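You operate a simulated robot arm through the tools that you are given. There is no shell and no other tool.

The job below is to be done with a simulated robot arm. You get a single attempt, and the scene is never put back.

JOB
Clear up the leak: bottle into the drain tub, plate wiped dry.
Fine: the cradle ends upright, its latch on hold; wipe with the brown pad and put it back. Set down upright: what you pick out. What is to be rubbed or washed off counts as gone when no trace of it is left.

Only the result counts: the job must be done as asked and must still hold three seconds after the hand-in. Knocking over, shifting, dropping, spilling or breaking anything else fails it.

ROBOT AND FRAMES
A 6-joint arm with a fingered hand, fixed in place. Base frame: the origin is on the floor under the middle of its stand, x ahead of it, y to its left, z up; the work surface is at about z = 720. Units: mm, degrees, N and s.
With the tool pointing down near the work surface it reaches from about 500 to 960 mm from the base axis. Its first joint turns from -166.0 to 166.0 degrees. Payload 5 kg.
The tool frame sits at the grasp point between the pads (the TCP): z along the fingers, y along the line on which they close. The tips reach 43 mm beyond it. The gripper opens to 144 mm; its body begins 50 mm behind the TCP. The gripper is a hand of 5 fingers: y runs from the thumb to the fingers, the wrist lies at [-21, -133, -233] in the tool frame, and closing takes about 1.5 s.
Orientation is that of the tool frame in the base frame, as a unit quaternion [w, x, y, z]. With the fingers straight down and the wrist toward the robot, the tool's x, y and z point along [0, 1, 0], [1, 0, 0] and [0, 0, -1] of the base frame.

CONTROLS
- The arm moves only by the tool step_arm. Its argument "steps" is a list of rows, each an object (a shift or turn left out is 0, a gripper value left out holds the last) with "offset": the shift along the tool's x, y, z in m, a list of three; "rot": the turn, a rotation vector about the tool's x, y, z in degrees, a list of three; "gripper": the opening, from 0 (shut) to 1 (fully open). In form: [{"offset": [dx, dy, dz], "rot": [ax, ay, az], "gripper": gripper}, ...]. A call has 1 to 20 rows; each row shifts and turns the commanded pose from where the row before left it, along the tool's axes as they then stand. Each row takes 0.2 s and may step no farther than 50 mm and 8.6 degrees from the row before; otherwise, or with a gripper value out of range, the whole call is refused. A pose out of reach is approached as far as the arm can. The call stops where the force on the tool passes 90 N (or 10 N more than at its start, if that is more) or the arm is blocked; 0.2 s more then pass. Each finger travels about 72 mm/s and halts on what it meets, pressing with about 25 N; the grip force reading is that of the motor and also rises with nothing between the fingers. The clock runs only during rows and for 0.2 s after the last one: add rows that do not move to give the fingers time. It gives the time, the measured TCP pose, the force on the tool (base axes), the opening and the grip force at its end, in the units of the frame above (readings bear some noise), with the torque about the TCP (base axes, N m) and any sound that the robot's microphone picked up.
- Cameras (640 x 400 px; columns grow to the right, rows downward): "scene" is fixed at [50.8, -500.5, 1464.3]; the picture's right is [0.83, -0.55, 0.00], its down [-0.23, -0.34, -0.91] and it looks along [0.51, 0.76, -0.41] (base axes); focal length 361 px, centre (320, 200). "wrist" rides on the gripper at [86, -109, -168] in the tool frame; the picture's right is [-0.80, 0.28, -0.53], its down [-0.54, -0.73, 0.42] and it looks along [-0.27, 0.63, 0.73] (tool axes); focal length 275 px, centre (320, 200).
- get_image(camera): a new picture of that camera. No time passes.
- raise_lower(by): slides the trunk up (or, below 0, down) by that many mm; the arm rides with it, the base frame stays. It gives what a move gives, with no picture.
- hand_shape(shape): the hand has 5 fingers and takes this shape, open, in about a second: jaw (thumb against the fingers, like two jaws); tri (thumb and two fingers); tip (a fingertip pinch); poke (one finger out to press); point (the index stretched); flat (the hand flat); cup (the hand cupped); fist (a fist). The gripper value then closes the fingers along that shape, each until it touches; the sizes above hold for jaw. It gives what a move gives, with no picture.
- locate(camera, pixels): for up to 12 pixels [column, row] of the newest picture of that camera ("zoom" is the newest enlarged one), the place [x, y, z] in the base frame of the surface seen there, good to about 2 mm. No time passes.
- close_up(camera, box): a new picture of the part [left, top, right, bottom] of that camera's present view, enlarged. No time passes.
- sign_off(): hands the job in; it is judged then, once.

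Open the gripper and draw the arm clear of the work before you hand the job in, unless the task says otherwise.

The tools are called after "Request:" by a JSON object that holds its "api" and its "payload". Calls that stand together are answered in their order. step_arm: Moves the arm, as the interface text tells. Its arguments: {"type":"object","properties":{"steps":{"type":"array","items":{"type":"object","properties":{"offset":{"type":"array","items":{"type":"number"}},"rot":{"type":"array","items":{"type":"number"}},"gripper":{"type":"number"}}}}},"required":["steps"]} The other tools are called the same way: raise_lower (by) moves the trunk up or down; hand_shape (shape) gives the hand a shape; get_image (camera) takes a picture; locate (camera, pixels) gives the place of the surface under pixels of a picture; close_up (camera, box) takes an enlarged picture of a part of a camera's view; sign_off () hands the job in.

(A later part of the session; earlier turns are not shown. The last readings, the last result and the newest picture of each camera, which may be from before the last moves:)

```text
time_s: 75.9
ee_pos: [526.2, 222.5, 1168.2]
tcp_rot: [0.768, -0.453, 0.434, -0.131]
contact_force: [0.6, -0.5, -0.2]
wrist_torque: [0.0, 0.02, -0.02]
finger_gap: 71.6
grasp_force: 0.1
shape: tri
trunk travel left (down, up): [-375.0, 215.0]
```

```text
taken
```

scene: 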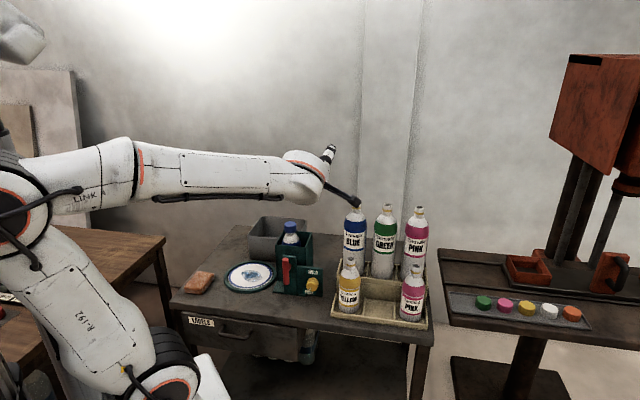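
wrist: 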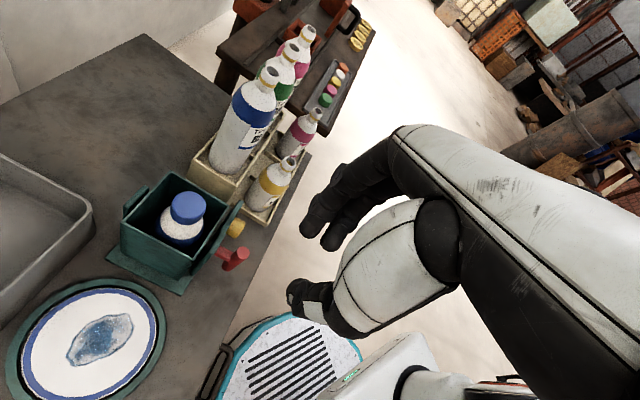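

Roll reaches 213° and still fine, with the hand above the knob axis — a comfortable region. I test further to ~245°.

Request:
{"api": "step_arm", "payload": {"steps": [{"rot": [0, 2.12, 7.92]}, {"rot": [0, 2.12, 7.92]}]}}

Request:
{"api": "step_arm", "payload": {"steps": [{"rot": [0, 2.12, 7.92]}, {"rot": [0, 2.12, 7.92]}]}}

Request:
{"api": "step_arm", "payload": {"steps": [{"rot": [0, 2.12, 7.92]}, {"rot": [0, 2.12, 7.92]}]}}

Request:
{"api": "get_image", "payload": {"camera": "scene"}}

```text
time_s: 76.5
ee_pos: [527.5, 221.3, 1167.5]
tcp_rot: [0.763, -0.383, 0.52, -0.039]
contact_force: [0.1, -0.1, 1.1]
wrist_torque: [-0.02, 0.03, 0.0]
finger_gap: 71.8
grasp_force: 0.0
shape: tri
trunk travel left (down, up): [-375.0, 215.0]
```

```text
time_s: 77.1
ee_pos: [526.6, 221.6, 1168.9]
tcp_rot: [0.741, -0.306, 0.596, 0.052]
contact_force: [0.4, -0.9, -0.4]
wrist_torque: [0.01, -0.01, 0.01]
finger_gap: 71.9
grasp_force: 0.1
shape: tri
trunk travel left (down, up): [-375.0, 215.0]
```

```text
time_s: 77.7
ee_pos: [526.4, 222.7, 1168.3]
tcp_rot: [0.705, -0.224, 0.657, 0.143]
contact_force: [-0.1, -0.1, -0.6]
wrist_torque: [0.0, 0.0, 0.01]
finger_gap: 71.7
grasp_force: 0.0
shape: tri
trunk travel left (down, up): [-375.0, 215.0]
```

```text
taken
```

scene: 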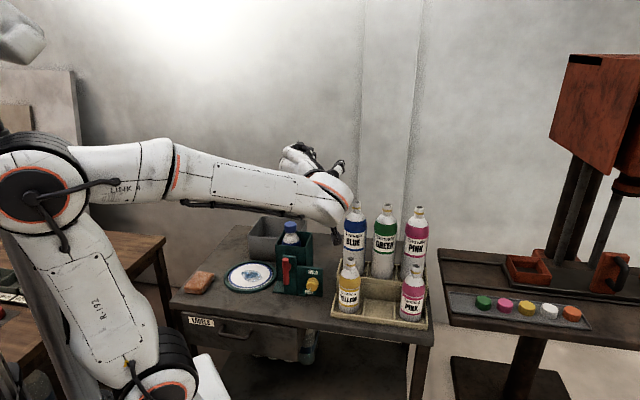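

Checking clearances: with fingers underneath the knob the knuckles would hit the table, so I'll use a "from above" family instead (thumb and index left/right of the knob, hand 45° from above), twisting ~60° per grasp. I unroll to u≈180 and go over to that orientation in free air.

Request:
{"api": "step_arm", "payload": {"steps": [{"rot": [0, -2.12, -7.92]}, {"rot": [0, -2.12, -7.92]}, {"rot": [0, -2.12, -7.92]}, {"rot": [0, -2.12, -7.92]}, {"rot": [0, -2.12, -7.92]}, {"rot": [0, -2.12, -7.92]}, {"rot": [0, -2.12, -7.92]}, {"rot": [0, -2.12, -7.92]}, {"rot": [0, -2.12, -7.92]}, {"rot": [0, -2.12, -7.92]}]}}

Request:
{"api": "step_arm", "payload": {"steps": [{"rot": [-7.5, 0, 0]}, {"rot": [-7.5, 0, 0]}, {"rot": [0, -7.5, 0]}, {"rot": [0, -7.5, 0]}, {"rot": [0, -7.5, 0]}, {"rot": [0, -7.5, 0]}, {"rot": [0, -7.5, 0]}, {"rot": [0, -7.5, 0]}]}}

Request:
{"api": "step_arm", "payload": {"steps": [{"rot": [-5.66, 0, -5.66]}, {"rot": [-5.66, 0, -5.66]}, {"rot": [-5.66, 0, -5.66]}, {"rot": [-5.66, 0, -5.66]}]}}

Request:
{"api": "step_arm", "payload": {"steps": [{"rot": [-5.66, 0, -5.66]}, {"rot": [-5.66, 0, -5.66]}, {"rot": [-5.66, 0, -5.66]}, {"rot": [-5.66, 0, -5.66]}]}}

Request:
{"api": "get_image", "payload": {"camera": "scene"}}

```text
time_s: 79.9
ee_pos: [527.1, 222.4, 1167.5]
tcp_rot: [0.734, -0.562, 0.234, -0.302]
contact_force: [1.4, 0.0, 0.3]
wrist_torque: [0.05, -0.02, -0.04]
finger_gap: 71.7
grasp_force: 0.2
shape: tri
trunk travel left (down, up): [-375.0, 215.0]
```

```text
time_s: 81.7
ee_pos: [528.0, 222.2, 1168.0]
tcp_rot: [0.709, -0.705, 0.001, 0.002]
contact_force: [-0.8, 0.7, 0.7]
wrist_torque: [-0.02, 0.02, -0.04]
finger_gap: 71.9
grasp_force: 0.1
shape: tri
trunk travel left (down, up): [-375.0, 215.0]
```

```text
time_s: 82.7
ee_pos: [525.4, 222.7, 1168.7]
tcp_rot: [-0.544, 0.817, 0.136, 0.137]
contact_force: [0.4, 0.0, -0.1]
wrist_torque: [0.0, 0.01, 0.01]
finger_gap: 71.9
grasp_force: 0.2
shape: tri
trunk travel left (down, up): [-375.0, 215.0]
```

```text
time_s: 83.7
ee_pos: [527.1, 221.9, 1168.9]
tcp_rot: [-0.336, 0.864, 0.265, 0.264]
contact_force: [-0.2, -0.2, -0.5]
wrist_torque: [0.02, 0.03, 0.03]
finger_gap: 71.7
grasp_force: 0.0
shape: tri
trunk travel left (down, up): [-375.0, 215.0]
```

```text
taken
```

scene: 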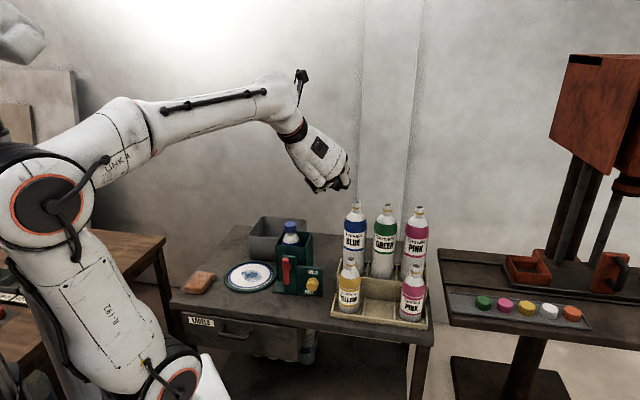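

This "from above" family is reached well (now φ≈26°). I switch to the "tip" shape, close it to knob width and check where thumb and index meet.

Request:
{"api": "hand_shape", "payload": {"shape": "tip"}}

Request:
{"api": "step_arm", "payload": {"steps": [{"gripper": 0.25}, {"gripper": 0.25}, {"gripper": 0.25}, {"gripper": 0.25}, {"gripper": 0.25}, {"gripper": 0.25}]}}

Request:
{"api": "get_image", "payload": {"camera": "wrist"}}

Request:
{"api": "close_up", "payload": {"camera": "scene", "box": [270, 110, 370, 210]}}

```text
time_s: 84.6
ee_pos: [526.8, 222.5, 1168.1]
tcp_rot: [-0.337, 0.864, 0.264, 0.264]
contact_force: [-0.3, -0.1, 0.5]
wrist_torque: [0.01, 0.0, -0.01]
finger_gap: 143.9
grasp_force: 0.1
shape: tip
trunk travel left (down, up): [-375.0, 215.0]
```

```text
time_s: 86.0
ee_pos: [527.4, 221.5, 1167.7]
tcp_rot: [-0.337, 0.864, 0.264, 0.263]
contact_force: [-0.1, 0.2, -0.1]
wrist_torque: [0.0, 0.01, 0.03]
finger_gap: 37.1
grasp_force: 0.0
shape: tip
trunk travel left (down, up): [-375.0, 215.0]
```

```text
taken
```

wrist: 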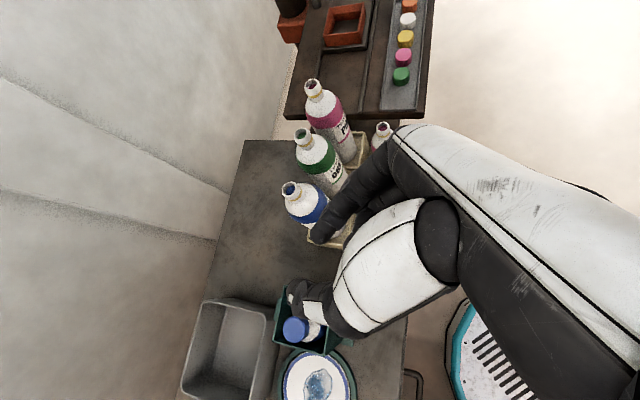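

```text
4.00 times, centred on (320, 160) of scene
```

zoom: 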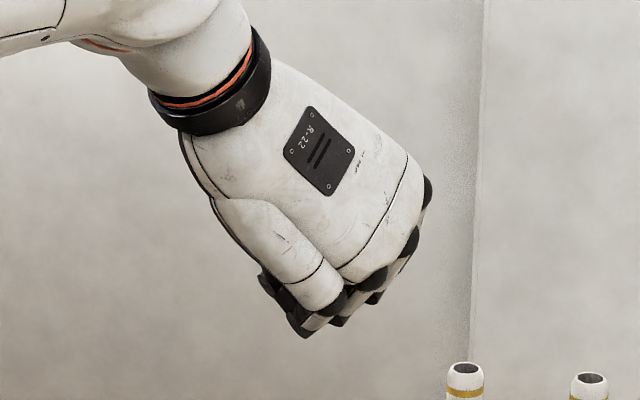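

I locate the index and thumb tips in this wrist picture: index near (315,235), thumb near (295,292).

Request:
{"api": "locate", "payload": {"camera": "wrist", "pixels": [[316, 236], [322, 225], [335, 205], [293, 290], [298, 300], [312, 292], [305, 318], [340, 215], [345, 300]]}}

Request:
{"api": "close_up", "payload": {"camera": "wrist", "box": [270, 150, 430, 340]}}

```text
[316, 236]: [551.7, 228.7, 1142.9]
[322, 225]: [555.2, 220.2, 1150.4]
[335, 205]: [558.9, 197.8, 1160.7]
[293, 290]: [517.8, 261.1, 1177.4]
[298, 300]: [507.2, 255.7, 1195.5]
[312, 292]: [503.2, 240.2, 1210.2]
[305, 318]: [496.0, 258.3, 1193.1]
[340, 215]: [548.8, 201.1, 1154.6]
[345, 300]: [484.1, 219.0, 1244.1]
```

```text
2.11 times, centred on (350, 245) of wrist
```

zoom: 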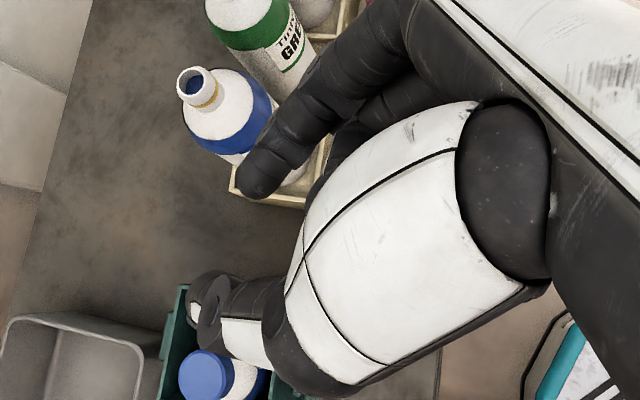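

In "tip" the index and thumb oppose near x≈0 with tips at z≈35. I raise slightly, open to ~52 mm, then lower the trunk fully so the hand comes to a pre-grasp point up-right of the knob (z≈850).

Request:
{"api": "step_arm", "payload": {"steps": [{"offset": [0.0222, -0.0093, -0.0162], "gripper": 0.37}, {"offset": [0.0222, -0.0093, -0.0162]}, {}, {}]}}

Request:
{"api": "raise_lower", "payload": {"by": -320}}

Request:
{"api": "get_image", "payload": {"camera": "scene"}}

Request:
{"api": "get_image", "payload": {"camera": "wrist"}}

```text
time_s: 87.0
ee_pos: [538.1, 224.1, 1226.2]
tcp_rot: [-0.337, 0.864, 0.264, 0.264]
contact_force: [1.1, 0.7, 0.4]
wrist_torque: [0.02, 0.0, 0.0]
finger_gap: 52.9
grasp_force: 0.1
shape: tip
trunk travel left (down, up): [-375.0, 215.0]
```

```text
time_s: 90.2
ee_pos: [538.2, 222.7, 905.4]
tcp_rot: [-0.337, 0.864, 0.264, 0.264]
contact_force: [-0.1, -0.1, 0.7]
wrist_torque: [0.0, -0.01, 0.01]
finger_gap: 52.8
grasp_force: 0.0
shape: tip
trunk travel left (down, up): [-55.0, 535.0]
```

```text
taken
```

scene: 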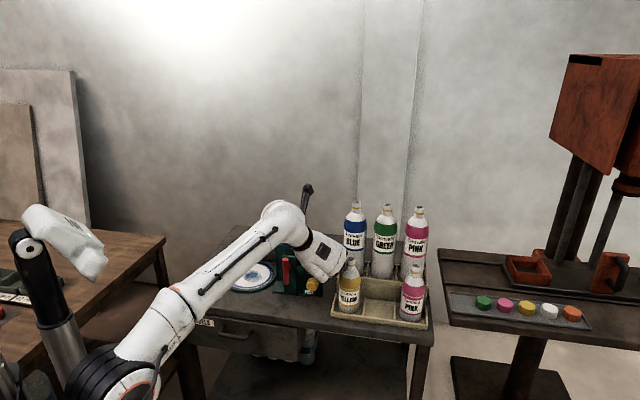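

```text
taken
```

wrist: 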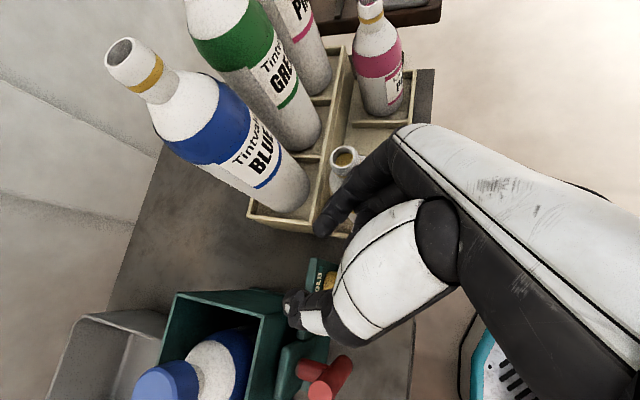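

The yellow bottle stands not far from the hand; I locate it and BLUE to check clearances before going down.

Request:
{"api": "locate", "payload": {"camera": "scene", "pixels": [[350, 263], [349, 280], [349, 300], [340, 290], [333, 308], [355, 240], [333, 316], [340, 262], [330, 270], [345, 262], [322, 245], [305, 190]]}}

Request:
{"api": "close_up", "payload": {"camera": "scene", "box": [270, 200, 370, 320]}}

```text
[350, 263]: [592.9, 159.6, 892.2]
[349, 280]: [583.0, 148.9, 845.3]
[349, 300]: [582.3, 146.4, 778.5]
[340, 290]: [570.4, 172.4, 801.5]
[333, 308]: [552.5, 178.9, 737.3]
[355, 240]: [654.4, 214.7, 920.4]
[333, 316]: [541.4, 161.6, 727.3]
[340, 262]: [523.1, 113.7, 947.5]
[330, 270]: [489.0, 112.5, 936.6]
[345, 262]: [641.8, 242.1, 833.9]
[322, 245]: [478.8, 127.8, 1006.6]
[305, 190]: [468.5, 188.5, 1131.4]
```

```text
3.33 times, centred on (320, 260) of scene
```

zoom: 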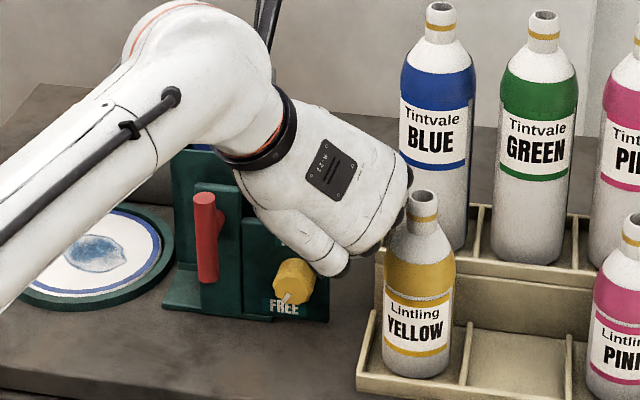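

Near the knob the index knuckle would come close to the yellow bottle in this pose, so a twist grasp is risky. Simpler: tool-down with the closed "tip" pinch, pressing on the knob's top and stroking it to the right. I raise the trunk back and return to tool-down.

Request:
{"api": "raise_lower", "payload": {"by": 320}}

Request:
{"api": "step_arm", "payload": {"steps": [{"rot": [0, -7.5, 0], "gripper": 0}, {"rot": [0, -7.5, 0]}, {"rot": [0, -7.5, 0]}, {"rot": [0, -7.5, 0]}, {"rot": [0, -7.5, 0]}, {"rot": [0, -7.5, 0]}, {"rot": [-6.5, 0, 0]}, {"rot": [-6.5, 0, 0]}, {"rot": [-6.5, 0, 0]}, {"rot": [-6.5, 0, 0]}]}}

Request:
{"api": "get_image", "payload": {"camera": "wrist"}}

Request:
{"api": "close_up", "payload": {"camera": "scene", "box": [250, 90, 370, 210]}}

```text
time_s: 93.4
ee_pos: [538.3, 223.3, 1225.8]
tcp_rot: [-0.338, 0.864, 0.264, 0.263]
contact_force: [0.0, -0.2, 0.4]
wrist_torque: [0.0, 0.02, -0.01]
finger_gap: 52.9
grasp_force: 0.1
shape: tip
trunk travel left (down, up): [-375.0, 215.0]
```

```text
time_s: 95.6
ee_pos: [537.6, 222.8, 1225.0]
tcp_rot: [-0.003, 0.924, 0.383, -0.001]
contact_force: [-0.7, -0.2, -0.1]
wrist_torque: [0.03, -0.01, -0.03]
finger_gap: 0.2
grasp_force: 24.7
shape: tip
trunk travel left (down, up): [-375.0, 215.0]
```

```text
taken
```

wrist: 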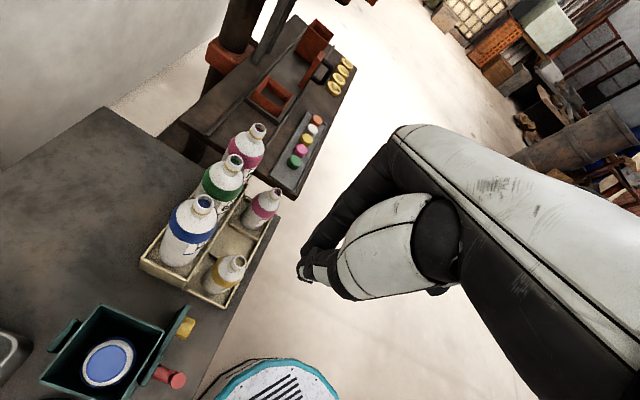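

```text
3.33 times, centred on (310, 150) of scene
```

zoom: 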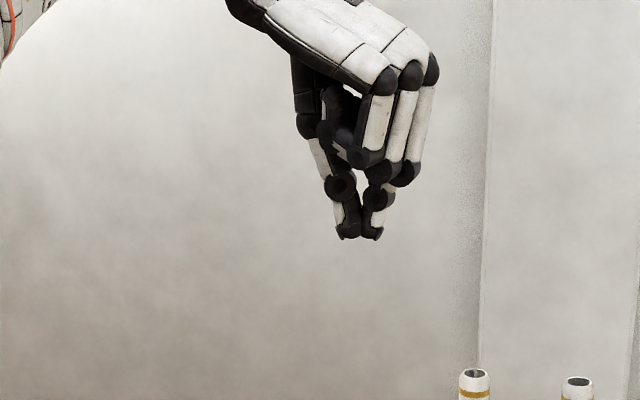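

The pinch is neat: thumb and index tips together, pointing down at zoom (360,238). I locate those tips for their tool coordinates.

Request:
{"api": "locate", "payload": {"camera": "zoom", "pixels": [[348, 233], [352, 238], [372, 236], [378, 232], [376, 200], [340, 185], [365, 158], [400, 178], [436, 75], [412, 75]]}}

Request:
{"api": "locate", "payload": {"camera": "wrist", "pixels": [[300, 270], [303, 262], [312, 272], [320, 240], [345, 205], [380, 165]]}}

```text
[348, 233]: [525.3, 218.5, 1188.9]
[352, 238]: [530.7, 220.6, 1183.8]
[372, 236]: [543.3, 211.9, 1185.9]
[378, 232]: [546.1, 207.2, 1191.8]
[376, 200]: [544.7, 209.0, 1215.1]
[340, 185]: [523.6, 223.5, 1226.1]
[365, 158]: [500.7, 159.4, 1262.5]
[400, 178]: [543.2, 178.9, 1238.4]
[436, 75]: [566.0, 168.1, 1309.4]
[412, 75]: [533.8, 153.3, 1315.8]
```

```text
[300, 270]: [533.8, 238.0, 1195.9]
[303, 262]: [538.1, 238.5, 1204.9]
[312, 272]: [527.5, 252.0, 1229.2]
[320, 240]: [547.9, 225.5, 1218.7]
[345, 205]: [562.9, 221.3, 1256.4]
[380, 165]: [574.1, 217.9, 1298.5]
```

Tips form a flat pair about 33 mm wide along the stroke direction at z=+41. I go above the knob: TCP at n≈559, t≈183, z≈900.

Request:
{"api": "step_arm", "payload": {"steps": [{"offset": [0.00265, -0.00495, 0.0406], "gripper": 0}, {"offset": [0.00265, -0.00495, 0.0406]}, {"offset": [0.00265, -0.00495, 0.0406]}, {"offset": [0.00265, -0.00495, 0.0406]}, {"offset": [0.00265, -0.00495, 0.0406]}, {"offset": [0.00265, -0.00495, 0.0406]}, {"offset": [0.00265, -0.00495, 0.0406]}, {"offset": [0.00265, -0.00495, 0.0406]}]}}

Request:
{"api": "get_image", "payload": {"camera": "wrist"}}

Request:
{"api": "close_up", "payload": {"camera": "scene", "box": [260, 190, 360, 300]}}

```text
time_s: 97.4
ee_pos: [522.9, 267.4, 901.5]
tcp_rot: [-0.003, 0.924, 0.383, -0.001]
contact_force: [-0.3, 0.5, 0.2]
wrist_torque: [0.0, 0.01, -0.02]
finger_gap: 0.0
grasp_force: 24.7
shape: tip
trunk travel left (down, up): [-375.0, 215.0]
```

```text
taken
```

wrist: 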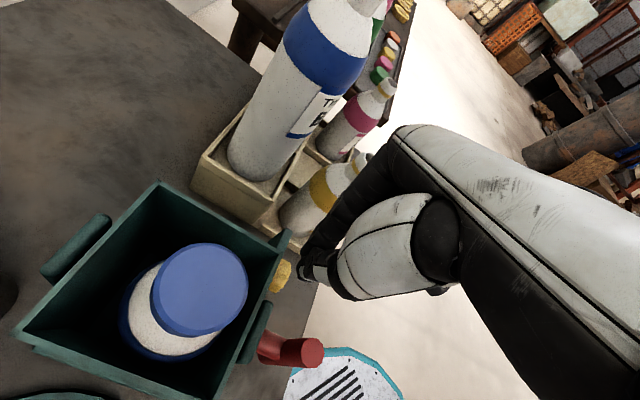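

```text
3.64 times, centred on (310, 245) of scene
```

zoom: 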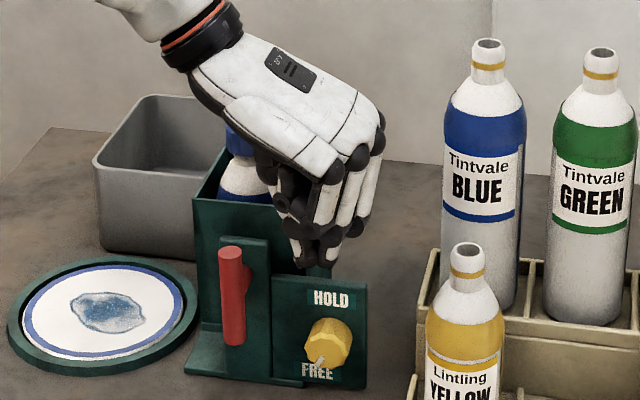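

Hand is right above the knob and clear of box and bar. I descend to ~815 tip height, then feel for contact in small steps.

Request:
{"api": "step_arm", "payload": {"steps": [{"offset": [0, 0.002, 0.015]}, {"offset": [0, 0, 0.015]}, {"offset": [0, 0, 0.015]}, {"offset": [0, 0, 0.005]}]}}

Request:
{"api": "step_arm", "payload": {"steps": [{"offset": [0, 0, 0.003]}, {"offset": [0, 0, 0.003]}]}}

Request:
{"api": "close_up", "payload": {"camera": "scene", "box": [280, 230, 350, 300]}}

```text
time_s: 98.4
ee_pos: [524.2, 266.7, 851.4]
tcp_rot: [-0.002, 0.924, 0.382, -0.001]
contact_force: [0.9, -0.6, 0.9]
wrist_torque: [0.0, 0.01, -0.02]
finger_gap: 0.0
grasp_force: 24.9
shape: tip
trunk travel left (down, up): [-375.0, 215.0]
```

```text
time_s: 99.0
ee_pos: [525.9, 266.2, 845.1]
tcp_rot: [-0.003, 0.923, 0.384, -0.001]
contact_force: [-2.5, -0.4, 1.1]
wrist_torque: [-0.03, -0.01, -0.01]
finger_gap: 0.3
grasp_force: 25.4
shape: tip
trunk travel left (down, up): [-375.0, 215.0]
```

```text
5.71 times, centred on (315, 265) of scene
```

zoom: 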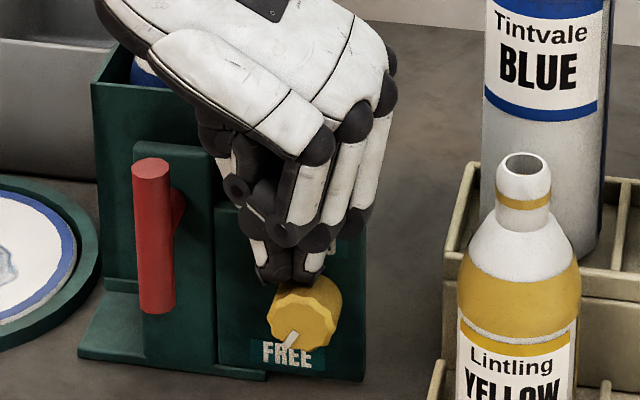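

Tips are just above the knob top. I feel down 2 mm at a time.

Request:
{"api": "step_arm", "payload": {"steps": [{"offset": [0, 0, 0.002]}, {}]}}

Request:
{"api": "step_arm", "payload": {"steps": [{"offset": [0, 0, 0.002]}, {}]}}

Request:
{"api": "step_arm", "payload": {"steps": [{"offset": [0, 0, 0.002]}, {}]}}

```text
time_s: 99.6
ee_pos: [523.7, 265.5, 843.1]
tcp_rot: [-0.003, 0.924, 0.383, -0.001]
contact_force: [-1.6, -1.8, 3.1]
wrist_torque: [-0.04, -0.03, -0.07]
finger_gap: 0.0
grasp_force: 25.0
shape: tip
trunk travel left (down, up): [-375.0, 215.0]
```

```text
time_s: 100.2
ee_pos: [524.7, 266.6, 843.1]
tcp_rot: [-0.003, 0.924, 0.383, 0.001]
contact_force: [-2.7, -6.0, 19.4]
wrist_torque: [-0.31, -0.24, -0.07]
finger_gap: 0.0
grasp_force: 25.6
shape: tip
trunk travel left (down, up): [-375.0, 215.0]
```

```text
time_s: 100.8
ee_pos: [524.6, 265.7, 842.7]
tcp_rot: [-0.002, 0.923, 0.384, 0.001]
contact_force: [4.3, -9.4, 36.4]
wrist_torque: [-0.57, -0.82, -0.1]
finger_gap: 0.1
grasp_force: 25.2
shape: tip
trunk travel left (down, up): [-375.0, 215.0]
```

Contact with 36 N of press. I now stroke right 20 mm in 2 mm rows.

Request:
{"api": "step_arm", "payload": {"steps": [{"offset": [0, 0.002, 0]}, {"offset": [0, 0.002, 0]}, {"offset": [0, 0.002, 0]}, {"offset": [0, 0.002, 0]}, {"offset": [0, 0.002, 0]}]}}

Request:
{"api": "close_up", "payload": {"camera": "scene", "box": [290, 250, 340, 300]}}

```text
time_s: 102.0
ee_pos: [529.1, 260.4, 838.5]
tcp_rot: [-0.002, 0.923, 0.384, -0.002]
contact_force: [-4.2, 5.6, 22.0]
wrist_torque: [0.25, 0.09, -0.06]
finger_gap: 0.0
grasp_force: 24.6
shape: tip
trunk travel left (down, up): [-375.0, 215.0]
```

```text
8.00 times, centred on (315, 275) of scene
```

zoom: 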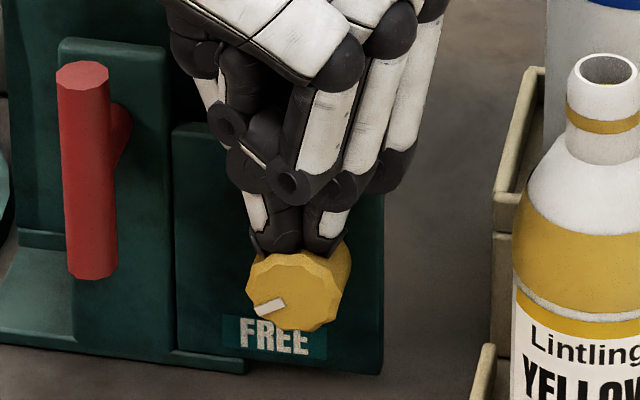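

It works: the pointer has turned clockwise (now ~8 o'clock). I continue the stroke another 10 mm.

Request:
{"api": "step_arm", "payload": {"steps": [{"offset": [0, 0.002, 0]}, {"offset": [0, 0.002, 0]}, {"offset": [0, 0.002, 0]}, {"offset": [0, 0.002, 0]}, {"offset": [0, 0.002, 0]}]}}

Request:
{"api": "close_up", "payload": {"camera": "scene", "box": [290, 250, 340, 300]}}

```text
time_s: 103.2
ee_pos: [536.8, 253.1, 842.0]
tcp_rot: [-0.002, 0.924, 0.383, 0.001]
contact_force: [-19.8, 14.9, 40.8]
wrist_torque: [1.28, 1.28, 0.03]
finger_gap: 0.0
grasp_force: 24.9
shape: tip
trunk travel left (down, up): [-375.0, 215.0]
```

```text
8.00 times, centred on (315, 275) of scene
```

zoom: 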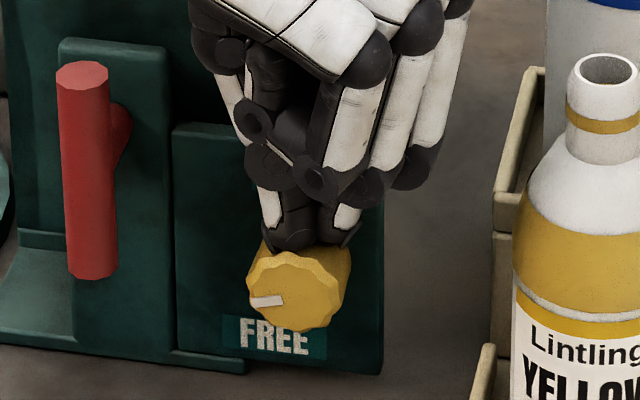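

Pointer is now near 8:45. I lift, go back left and repeat the stroke.

Request:
{"api": "step_arm", "payload": {"steps": [{"offset": [0, 0, -0.012]}, {"offset": [0, -0.012, 0]}, {"offset": [0, -0.011, 0]}, {"offset": [0, 0, 0.01]}, {"offset": [0, 0, 0.002]}, {}]}}

```text
time_s: 104.6
ee_pos: [522.1, 268.0, 842.6]
tcp_rot: [-0.002, 0.924, 0.383, 0.002]
contact_force: [-6.0, -6.6, 37.8]
wrist_torque: [-0.28, -0.21, -0.08]
finger_gap: 0.4
grasp_force: 25.0
shape: tip
trunk travel left (down, up): [-375.0, 215.0]
```

Pressing again with 38 N at t≈180. Second stroke: 22 mm right.

Request:
{"api": "step_arm", "payload": {"steps": [{"offset": [0, 0.002, 0]}, {"offset": [0, 0.002, 0]}, {"offset": [0, 0.002, 0]}, {"offset": [0, 0.002, 0]}, {"offset": [0, 0.002, 0]}, {"offset": [0, 0.002, 0]}, {"offset": [0, 0.002, 0]}, {"offset": [0, 0.002, 0]}, {"offset": [0, 0.002, 0]}, {"offset": [0, 0.002, 0]}, {"offset": [0, 0.002, 0]}]}}

Request:
{"api": "close_up", "payload": {"camera": "scene", "box": [290, 250, 340, 300]}}

```text
time_s: 107.0
ee_pos: [535.5, 254.6, 842.2]
tcp_rot: [-0.002, 0.924, 0.383, 0.001]
contact_force: [-17.5, 15.2, 40.1]
wrist_torque: [0.99, 1.24, -0.12]
finger_gap: 0.0
grasp_force: 25.1
shape: tip
trunk travel left (down, up): [-375.0, 215.0]
```

```text
8.00 times, centred on (315, 275) of scene
```

zoom: 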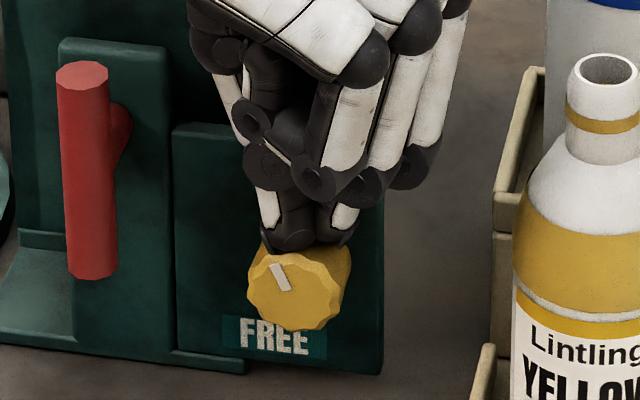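

Pointer is now at about 11 o'clock. Third, shorter stroke: lift, back 16 mm, press, 10 mm right.

Request:
{"api": "step_arm", "payload": {"steps": [{"offset": [0, 0, -0.012]}, {"offset": [0, -0.018, 0]}, {"offset": [0, 0, 0.01]}, {"offset": [0, 0, 0.002]}, {}]}}

Request:
{"api": "step_arm", "payload": {"steps": [{"offset": [0, 0.002, 0]}, {"offset": [0, 0.002, 0]}, {"offset": [0, 0.002, 0]}, {"offset": [0, 0.002, 0]}]}}

Request:
{"api": "close_up", "payload": {"camera": "scene", "box": [290, 250, 340, 300]}}

```text
time_s: 108.2
ee_pos: [524.4, 264.4, 842.0]
tcp_rot: [-0.003, 0.924, 0.383, 0.001]
contact_force: [-1.3, -12.0, 36.5]
wrist_torque: [-0.55, -0.4, -0.15]
finger_gap: 0.0
grasp_force: 25.0
shape: tip
trunk travel left (down, up): [-375.0, 215.0]
```

```text
time_s: 109.2
ee_pos: [530.2, 261.2, 840.5]
tcp_rot: [-0.003, 0.924, 0.383, 0.001]
contact_force: [-7.2, 0.5, 40.0]
wrist_torque: [0.05, -0.32, 0.0]
finger_gap: 0.3
grasp_force: 24.8
shape: tip
trunk travel left (down, up): [-375.0, 215.0]
```

```text
8.00 times, centred on (315, 275) of scene
```

zoom: 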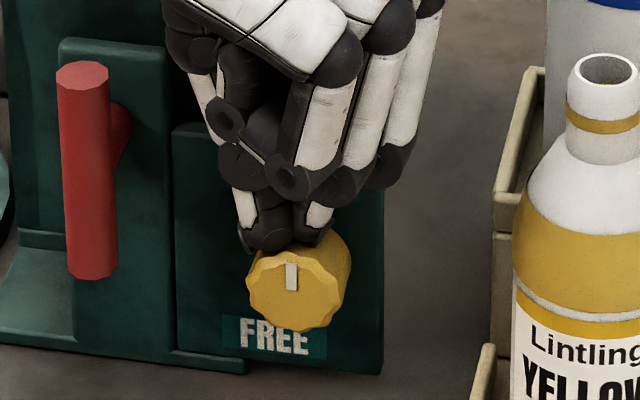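

Pointer now points straight up at HOLD. I nudge 4 mm further to feel whether there is an end stop there.

Request:
{"api": "step_arm", "payload": {"steps": [{"offset": [0, 0.002, 0]}, {"offset": [0, 0.002, 0]}]}}

Request:
{"api": "close_up", "payload": {"camera": "scene", "box": [290, 250, 340, 300]}}

```text
time_s: 109.8
ee_pos: [532.0, 258.6, 839.3]
tcp_rot: [-0.003, 0.924, 0.383, -0.001]
contact_force: [-11.2, 8.2, 25.9]
wrist_torque: [0.46, 0.46, -0.05]
finger_gap: 0.1
grasp_force: 24.8
shape: tip
trunk travel left (down, up): [-375.0, 215.0]
```

```text
8.00 times, centred on (315, 275) of scene
```

zoom: 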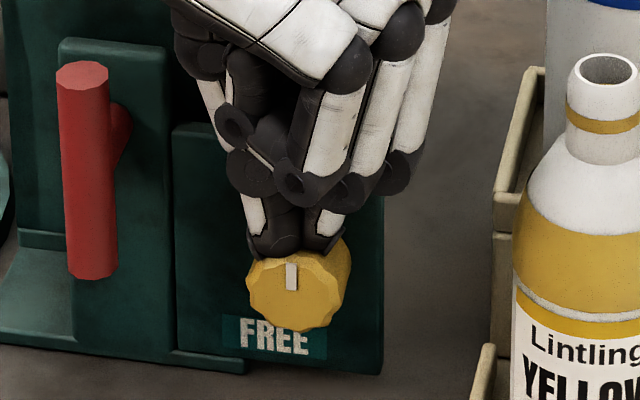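

The pointer doesn't move further: that is the HOLD end stop. I lift straight off, go up, and check knob and cradle.

Request:
{"api": "step_arm", "payload": {"steps": [{"offset": [0, 0, -0.01]}, {"offset": [0, 0, -0.03]}, {"offset": [0, 0, -0.045]}, {"offset": [0, 0, -0.045]}, {"offset": [0, 0, -0.045]}, {"offset": [0, 0, -0.045]}, {"offset": [-0.02, -0.03, 0]}]}}

Request:
{"api": "get_image", "payload": {"camera": "scene"}}

Request:
{"api": "close_up", "payload": {"camera": "scene", "box": [260, 210, 340, 300]}}

Request:
{"api": "get_image", "payload": {"camera": "wrist"}}

```text
time_s: 111.4
ee_pos: [498.7, 263.1, 1059.7]
tcp_rot: [-0.001, 0.924, 0.383, -0.002]
contact_force: [1.2, -0.4, -0.1]
wrist_torque: [0.02, 0.06, 0.01]
finger_gap: 0.2
grasp_force: 25.5
shape: tip
trunk travel left (down, up): [-375.0, 215.0]
```

```text
taken
```

scene: 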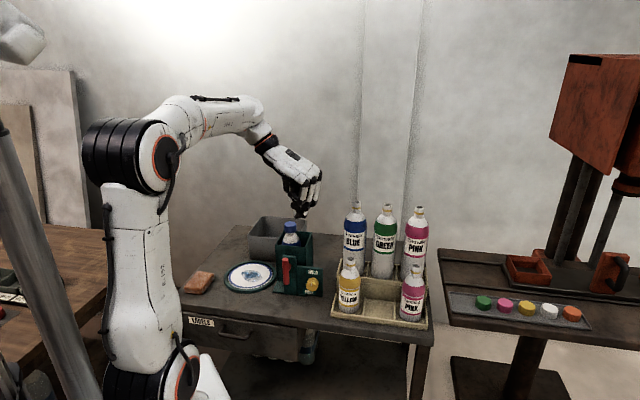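

```text
4.44 times, centred on (300, 255) of scene
```

zoom: 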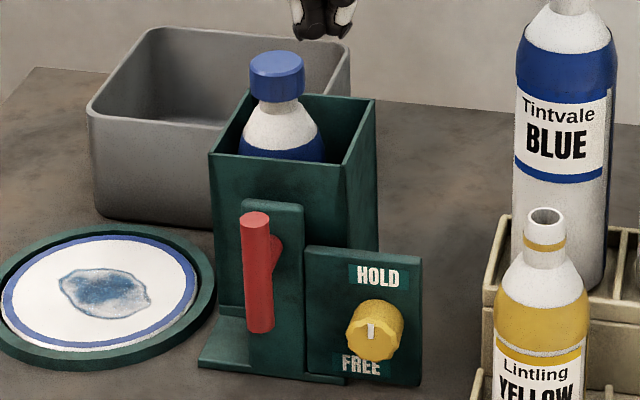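

```text
taken
```

wrist: 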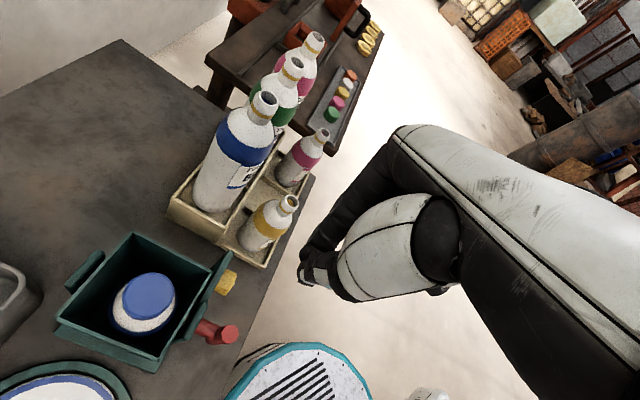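

Knob is on HOLD and the cradle stands upright. Now the bottle: I locate the cap, neck and box in zoom and wrist views.

Request:
{"api": "locate", "payload": {"camera": "zoom", "pixels": [[277, 60], [277, 75], [277, 95], [253, 70], [303, 70], [277, 108], [275, 130], [215, 155], [370, 100], [160, 40], [200, 120], [250, 110]]}}

Request:
{"api": "locate", "payload": {"camera": "wrist", "pixels": [[150, 292], [130, 295], [172, 290], [150, 277], [148, 312], [140, 325], [125, 325], [128, 238], [60, 330], [212, 272], [155, 368], [90, 345]]}}

```text
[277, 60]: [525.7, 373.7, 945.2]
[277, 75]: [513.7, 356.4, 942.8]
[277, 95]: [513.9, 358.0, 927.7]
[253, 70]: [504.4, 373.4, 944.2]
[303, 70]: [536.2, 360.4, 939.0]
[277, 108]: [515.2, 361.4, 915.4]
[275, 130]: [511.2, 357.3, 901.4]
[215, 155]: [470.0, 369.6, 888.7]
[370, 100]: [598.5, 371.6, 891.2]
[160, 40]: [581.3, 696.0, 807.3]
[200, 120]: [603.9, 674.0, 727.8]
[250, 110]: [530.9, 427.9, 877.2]
```

```text
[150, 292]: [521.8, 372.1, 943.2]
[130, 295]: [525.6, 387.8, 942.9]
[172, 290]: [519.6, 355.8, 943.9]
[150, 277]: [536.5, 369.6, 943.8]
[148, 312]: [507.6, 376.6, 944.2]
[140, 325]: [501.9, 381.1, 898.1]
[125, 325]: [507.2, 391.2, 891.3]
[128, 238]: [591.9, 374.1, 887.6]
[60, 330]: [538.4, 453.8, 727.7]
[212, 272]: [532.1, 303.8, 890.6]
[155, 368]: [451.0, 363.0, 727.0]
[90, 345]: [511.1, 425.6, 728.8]
```

Cap centre ≈ (522,372), top z=944, cap bottom ≈922, neck down to ≈905, rim 890. I switch to "tri", yaw back to y=n and go above the cap.

Request:
{"api": "hand_shape", "payload": {"shape": "tri"}}

Request:
{"api": "step_arm", "payload": {"steps": [{"rot": [0, 0, -8.182], "gripper": 0.5}, {"rot": [0, 0, -8.182]}, {"rot": [0, 0, -8.182]}, {"rot": [0, 0, -8.182]}, {"rot": [0, 0, -8.182]}, {"rot": [0, 0, -8.182]}, {"rot": [0, 0, -8.182]}, {"rot": [0, 0, -8.182]}, {"rot": [0, 0, -8.182]}, {"rot": [0, 0, -8.182]}, {"rot": [0, 0, -8.182]}]}}

```text
time_s: 112.3
ee_pos: [499.5, 262.3, 1058.2]
tcp_rot: [-0.003, 0.924, 0.383, -0.001]
contact_force: [-0.8, -0.1, 0.5]
wrist_torque: [-0.03, 0.01, -0.01]
finger_gap: 143.7
grasp_force: 0.0
shape: tri
trunk travel left (down, up): [-375.0, 215.0]
```

```text
time_s: 114.7
ee_pos: [499.8, 262.7, 1059.5]
tcp_rot: [-0.004, 0.382, 0.924, 0.002]
contact_force: [-0.8, 0.2, 0.9]
wrist_torque: [0.01, -0.01, -0.02]
finger_gap: 72.5
grasp_force: 0.1
shape: tri
trunk travel left (down, up): [-375.0, 215.0]
```

Now I move over the cap at constant height (tips at z≈1016, cap top 944).

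Request:
{"api": "step_arm", "payload": {"steps": [{"offset": [0.0206, 0.0311, 0]}, {"offset": [0.0206, 0.0311, 0]}, {"offset": [0.0206, 0.0311, 0]}]}}

Request:
{"api": "get_image", "payload": {"camera": "wrist"}}

Request:
{"api": "close_up", "payload": {"camera": "scene", "box": [240, 150, 350, 290]}}

```text
time_s: 115.5
ee_pos: [521.2, 374.5, 1058.3]
tcp_rot: [-0.002, 0.382, 0.924, 0.001]
contact_force: [0.0, -0.3, 0.3]
wrist_torque: [0.02, 0.0, 0.0]
finger_gap: 72.4
grasp_force: 0.0
shape: tri
trunk travel left (down, up): [-375.0, 215.0]
```

```text
taken
```

wrist: 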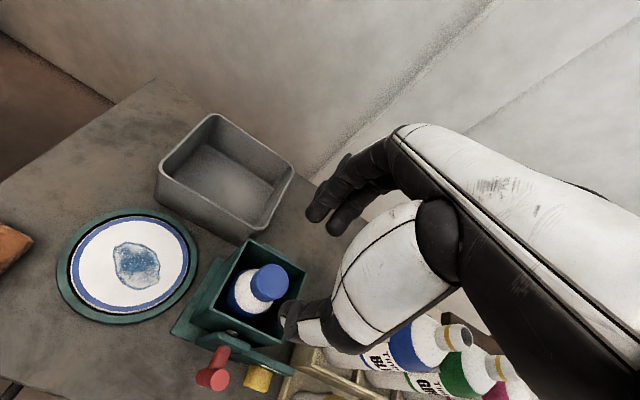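

```text
2.86 times, centred on (295, 220) of scene
```

zoom: 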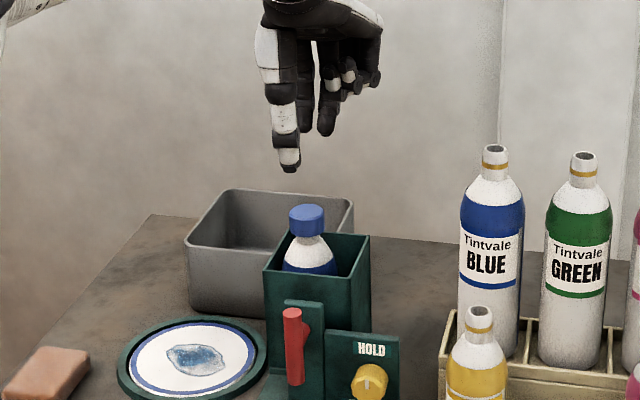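

Cap is centred between thumb and fingers. I descend to TCP z≈950 (tips at the neck, above the rim).

Request:
{"api": "step_arm", "payload": {"steps": [{"offset": [0, -0.001, 0.03]}, {"offset": [0, 0, 0.03]}, {"offset": [0, 0, 0.025]}, {"offset": [0, 0, 0.015]}, {"offset": [0, 0, 0.007]}]}}

Request:
{"api": "close_up", "payload": {"camera": "scene", "box": [240, 180, 340, 290]}}

Request:
{"api": "get_image", "payload": {"camera": "wrist"}}

```text
time_s: 116.7
ee_pos: [519.9, 372.3, 951.8]
tcp_rot: [-0.003, 0.383, 0.924, 0.001]
contact_force: [-0.4, 0.4, 0.6]
wrist_torque: [0.0, -0.01, 0.0]
finger_gap: 72.3
grasp_force: 0.0
shape: tri
trunk travel left (down, up): [-375.0, 215.0]
```

```text
3.64 times, centred on (290, 235) of scene
```

zoom: 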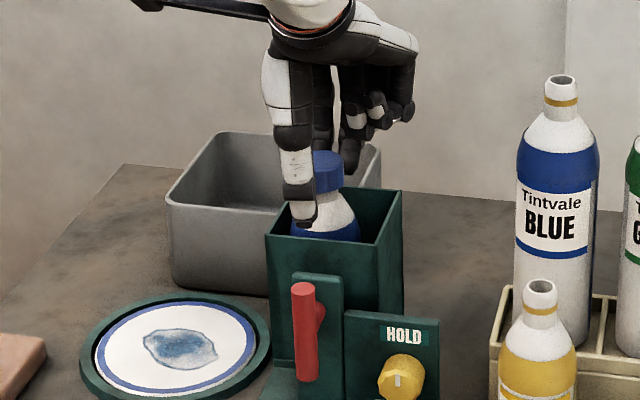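

```text
taken
```

wrist: 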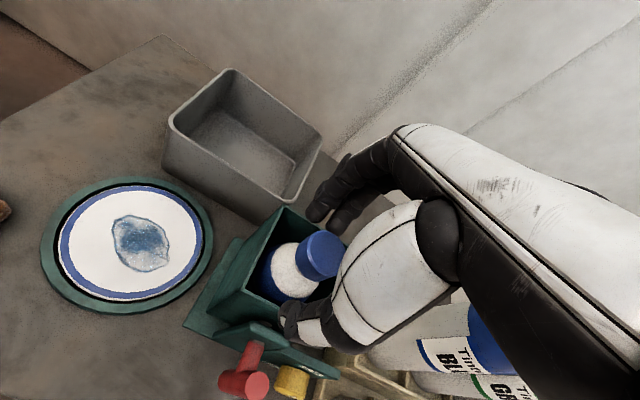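

Cap sits between thumb and the two fingers. I close the grip.

Request:
{"api": "step_arm", "payload": {"steps": [{"gripper": 0.25}, {"gripper": 0.15}, {"gripper": 0.0}, {"gripper": 0.0}, {"gripper": 0.0}, {"gripper": 0.0}]}}

Request:
{"api": "close_up", "payload": {"camera": "wrist", "box": [200, 150, 460, 380]}}

Request:
{"api": "close_up", "payload": {"camera": "scene", "box": [260, 190, 330, 270]}}

```text
time_s: 118.1
ee_pos: [520.8, 371.9, 951.8]
tcp_rot: [-0.003, 0.382, 0.924, 0.001]
contact_force: [-0.8, 0.3, -4.4]
wrist_torque: [-0.06, 0.0, -0.01]
finger_gap: 26.3
grasp_force: 25.4
shape: tri
trunk travel left (down, up): [-375.0, 215.0]
```

```text
1.74 times, centred on (330, 265) of wrist
```

zoom: 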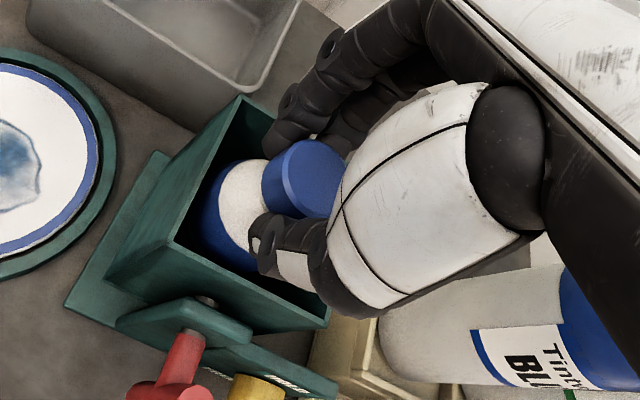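

```text
5.00 times, centred on (295, 230) of scene
```

zoom: 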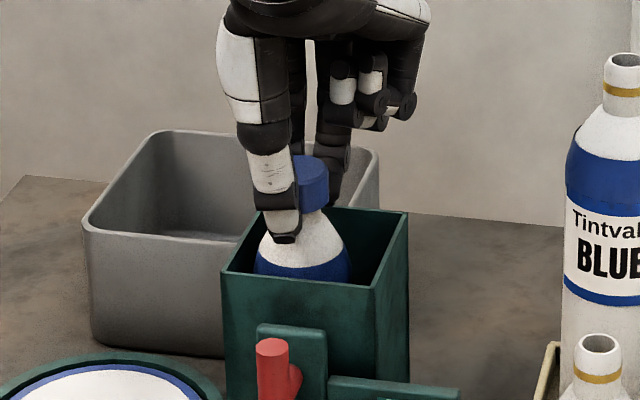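

The grip holds the neck just under the cap (gap 26 mm, 25 N). I lift 20 mm gently and check.

Request:
{"api": "step_arm", "payload": {"steps": [{"offset": [0, 0, -0.005]}, {"offset": [0, 0, -0.005]}, {"offset": [0, 0, -0.01]}, {}]}}

Request:
{"api": "close_up", "payload": {"camera": "scene", "box": [260, 190, 330, 270]}}

```text
time_s: 119.1
ee_pos: [519.6, 373.0, 971.9]
tcp_rot: [-0.003, 0.383, 0.924, 0.001]
contact_force: [1.7, 0.9, -3.1]
wrist_torque: [-0.01, 0.0, -0.01]
finger_gap: 26.3
grasp_force: 25.3
shape: tri
trunk travel left (down, up): [-375.0, 215.0]
```

```text
5.00 times, centred on (295, 230) of scene
```

zoom: 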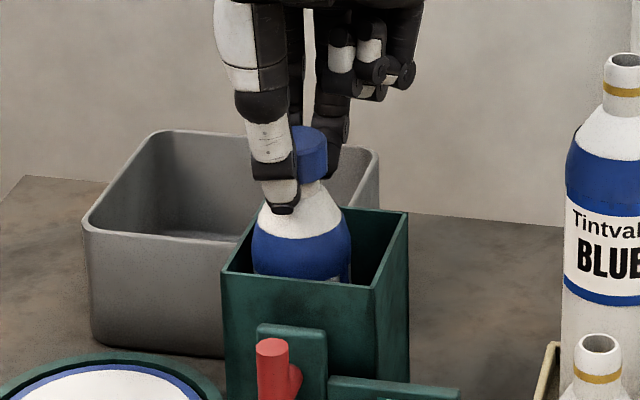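

The bottle comes up cleanly (weight ~3.5 N). I lift straight up another 150 mm.

Request:
{"api": "step_arm", "payload": {"steps": [{"offset": [0, 0, -0.02]}, {"offset": [0, 0, -0.025]}, {"offset": [0, 0, -0.025]}, {"offset": [0, 0, -0.025]}, {"offset": [0, 0, -0.025]}, {"offset": [0, 0, -0.025]}, {"offset": [0, 0, -0.015]}, {}]}}

Request:
{"api": "get_image", "payload": {"camera": "scene"}}

Request:
{"api": "close_up", "payload": {"camera": "scene", "box": [230, 110, 340, 300]}}

```text
time_s: 120.9
ee_pos: [520.1, 372.7, 1133.2]
tcp_rot: [-0.003, 0.383, 0.924, 0.001]
contact_force: [0.2, 0.7, -3.4]
wrist_torque: [-0.02, 0.05, -0.03]
finger_gap: 26.1
grasp_force: 25.2
shape: tri
trunk travel left (down, up): [-375.0, 215.0]
```

```text
taken
```

scene: 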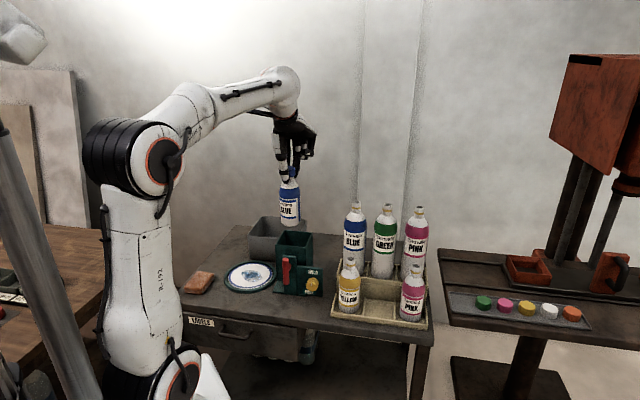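

```text
2.11 times, centred on (285, 205) of scene
```

zoom: 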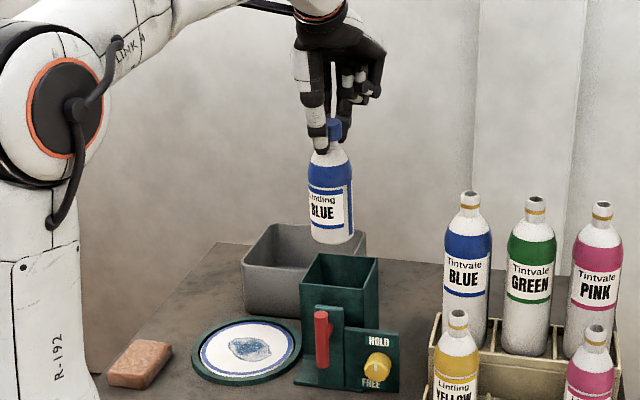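

The bottle (Lintling BLUE) is out. I locate its cap and bottom to know its length and tilt.

Request:
{"api": "close_up", "payload": {"camera": "scene", "box": [265, 155, 315, 235]}}

Request:
{"api": "locate", "payload": {"camera": "scene", "pixels": [[290, 170], [289, 190], [279, 200], [299, 198], [282, 222], [291, 226], [299, 221], [289, 210], [282, 212], [298, 208]]}}

```text
5.00 times, centred on (290, 195) of scene
```

zoom: 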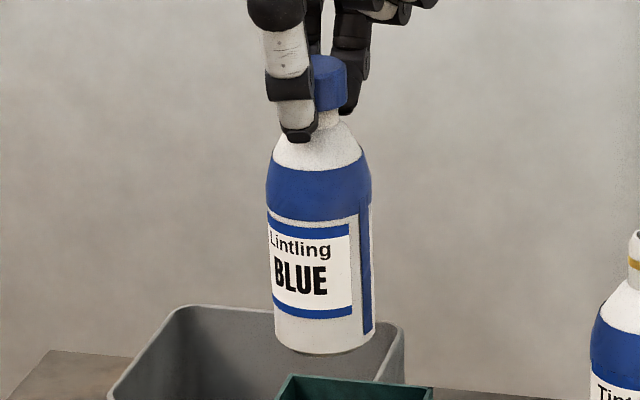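

```text
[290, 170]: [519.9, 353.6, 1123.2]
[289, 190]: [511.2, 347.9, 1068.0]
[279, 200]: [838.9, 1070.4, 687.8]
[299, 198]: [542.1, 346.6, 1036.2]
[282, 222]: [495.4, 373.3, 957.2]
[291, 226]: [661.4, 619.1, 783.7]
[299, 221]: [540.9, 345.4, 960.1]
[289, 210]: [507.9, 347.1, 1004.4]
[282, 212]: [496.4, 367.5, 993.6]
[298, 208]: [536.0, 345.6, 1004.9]
```

Bottle is ~177 mm tall and hangs upright. I carry it at this height over the tub centre (≈584,576).

Request:
{"api": "step_arm", "payload": {"steps": [{"offset": [0.011, 0.021, 0]}, {"offset": [0.0145, 0.028, 0]}, {"offset": [0.0145, 0.028, 0]}, {"offset": [0.0145, 0.028, 0]}, {"offset": [0.0145, 0.028, 0]}, {"offset": [0.0145, 0.028, 0]}, {"offset": [0.0145, 0.028, 0]}, {}]}}

Request:
{"api": "get_image", "payload": {"camera": "scene"}}

Request:
{"api": "get_image", "payload": {"camera": "wrist"}}

```text
time_s: 122.7
ee_pos: [585.6, 575.6, 1132.6]
tcp_rot: [-0.003, 0.383, 0.924, 0.0]
contact_force: [0.9, 0.4, -4.4]
wrist_torque: [-0.03, 0.04, 0.01]
finger_gap: 26.3
grasp_force: 25.3
shape: tri
trunk travel left (down, up): [-375.0, 215.0]
```

```text
taken
```

scene: 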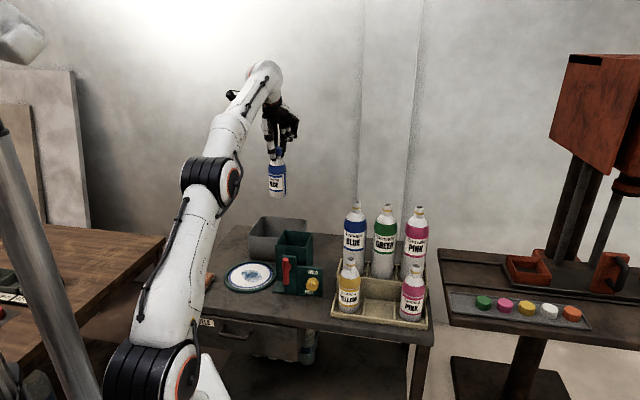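

```text
taken
```

wrist: 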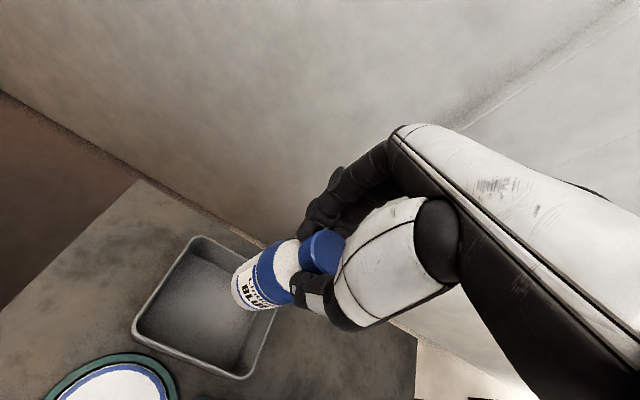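

I check the tub's rim and floor positions in this wrist picture before lowering.

Request:
{"api": "locate", "payload": {"camera": "wrist", "pixels": [[195, 238], [133, 328], [245, 378], [200, 300], [185, 320], [210, 335], [230, 345], [175, 290], [160, 315], [275, 310]]}}

Request:
{"api": "locate", "payload": {"camera": "scene", "pixels": [[249, 236], [263, 217], [306, 221], [270, 235], [280, 232], [265, 237], [290, 230], [276, 225], [277, 196], [269, 193], [286, 193]]}}

```text
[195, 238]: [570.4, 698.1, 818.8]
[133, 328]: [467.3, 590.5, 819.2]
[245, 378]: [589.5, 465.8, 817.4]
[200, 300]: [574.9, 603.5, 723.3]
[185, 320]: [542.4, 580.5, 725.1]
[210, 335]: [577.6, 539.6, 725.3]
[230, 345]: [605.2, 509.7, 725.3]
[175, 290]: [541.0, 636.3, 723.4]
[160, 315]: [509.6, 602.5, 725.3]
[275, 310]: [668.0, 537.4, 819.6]
```

```text
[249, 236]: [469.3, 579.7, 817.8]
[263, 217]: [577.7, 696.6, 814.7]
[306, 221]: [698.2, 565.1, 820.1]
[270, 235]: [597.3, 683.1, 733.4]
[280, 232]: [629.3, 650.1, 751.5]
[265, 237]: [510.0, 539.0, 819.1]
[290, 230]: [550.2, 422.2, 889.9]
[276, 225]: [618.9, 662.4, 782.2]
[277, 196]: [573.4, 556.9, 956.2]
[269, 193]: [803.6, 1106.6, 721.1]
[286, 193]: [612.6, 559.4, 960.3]
```

Tub floor is z≈725, rim 819; bottle bottom now ≈949. I lower 195 mm, then feel for the floor in small steps.

Request:
{"api": "step_arm", "payload": {"steps": [{"offset": [0, 0, 0.025]}, {"offset": [0, 0, 0.03]}, {"offset": [0, 0, 0.03]}, {"offset": [0, 0, 0.03]}, {"offset": [0, 0, 0.03]}, {"offset": [0, 0, 0.03]}, {"offset": [0, 0, 0.02]}, {}]}}

Request:
{"api": "step_arm", "payload": {"steps": [{"offset": [0, 0, 0.005]}, {"offset": [0, 0, 0.005]}, {"offset": [0, 0, 0.003]}]}}

Request:
{"api": "close_up", "payload": {"camera": "scene", "box": [230, 140, 330, 270]}}

```text
time_s: 124.5
ee_pos: [584.2, 575.8, 937.4]
tcp_rot: [-0.003, 0.383, 0.924, 0.002]
contact_force: [0.9, -0.3, -4.1]
wrist_torque: [-0.04, 0.0, -0.02]
finger_gap: 26.3
grasp_force: 25.0
shape: tri
trunk travel left (down, up): [-375.0, 215.0]
```

```text
time_s: 125.3
ee_pos: [583.7, 575.5, 925.7]
tcp_rot: [-0.004, 0.384, 0.923, 0.001]
contact_force: [0.1, 0.5, -3.3]
wrist_torque: [-0.01, 0.03, 0.01]
finger_gap: 26.3
grasp_force: 24.9
shape: tri
trunk travel left (down, up): [-375.0, 215.0]
```

```text
3.08 times, centred on (280, 205) of scene
```

zoom: 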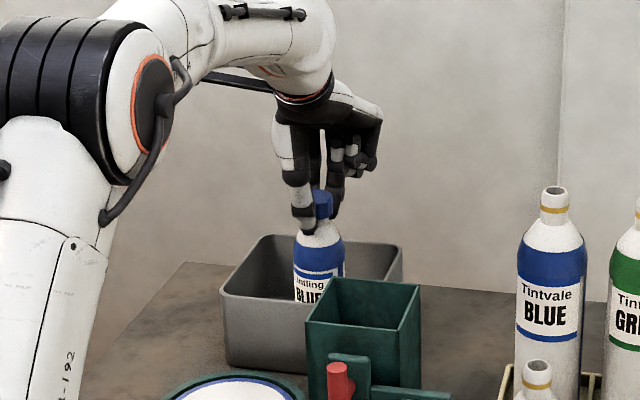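

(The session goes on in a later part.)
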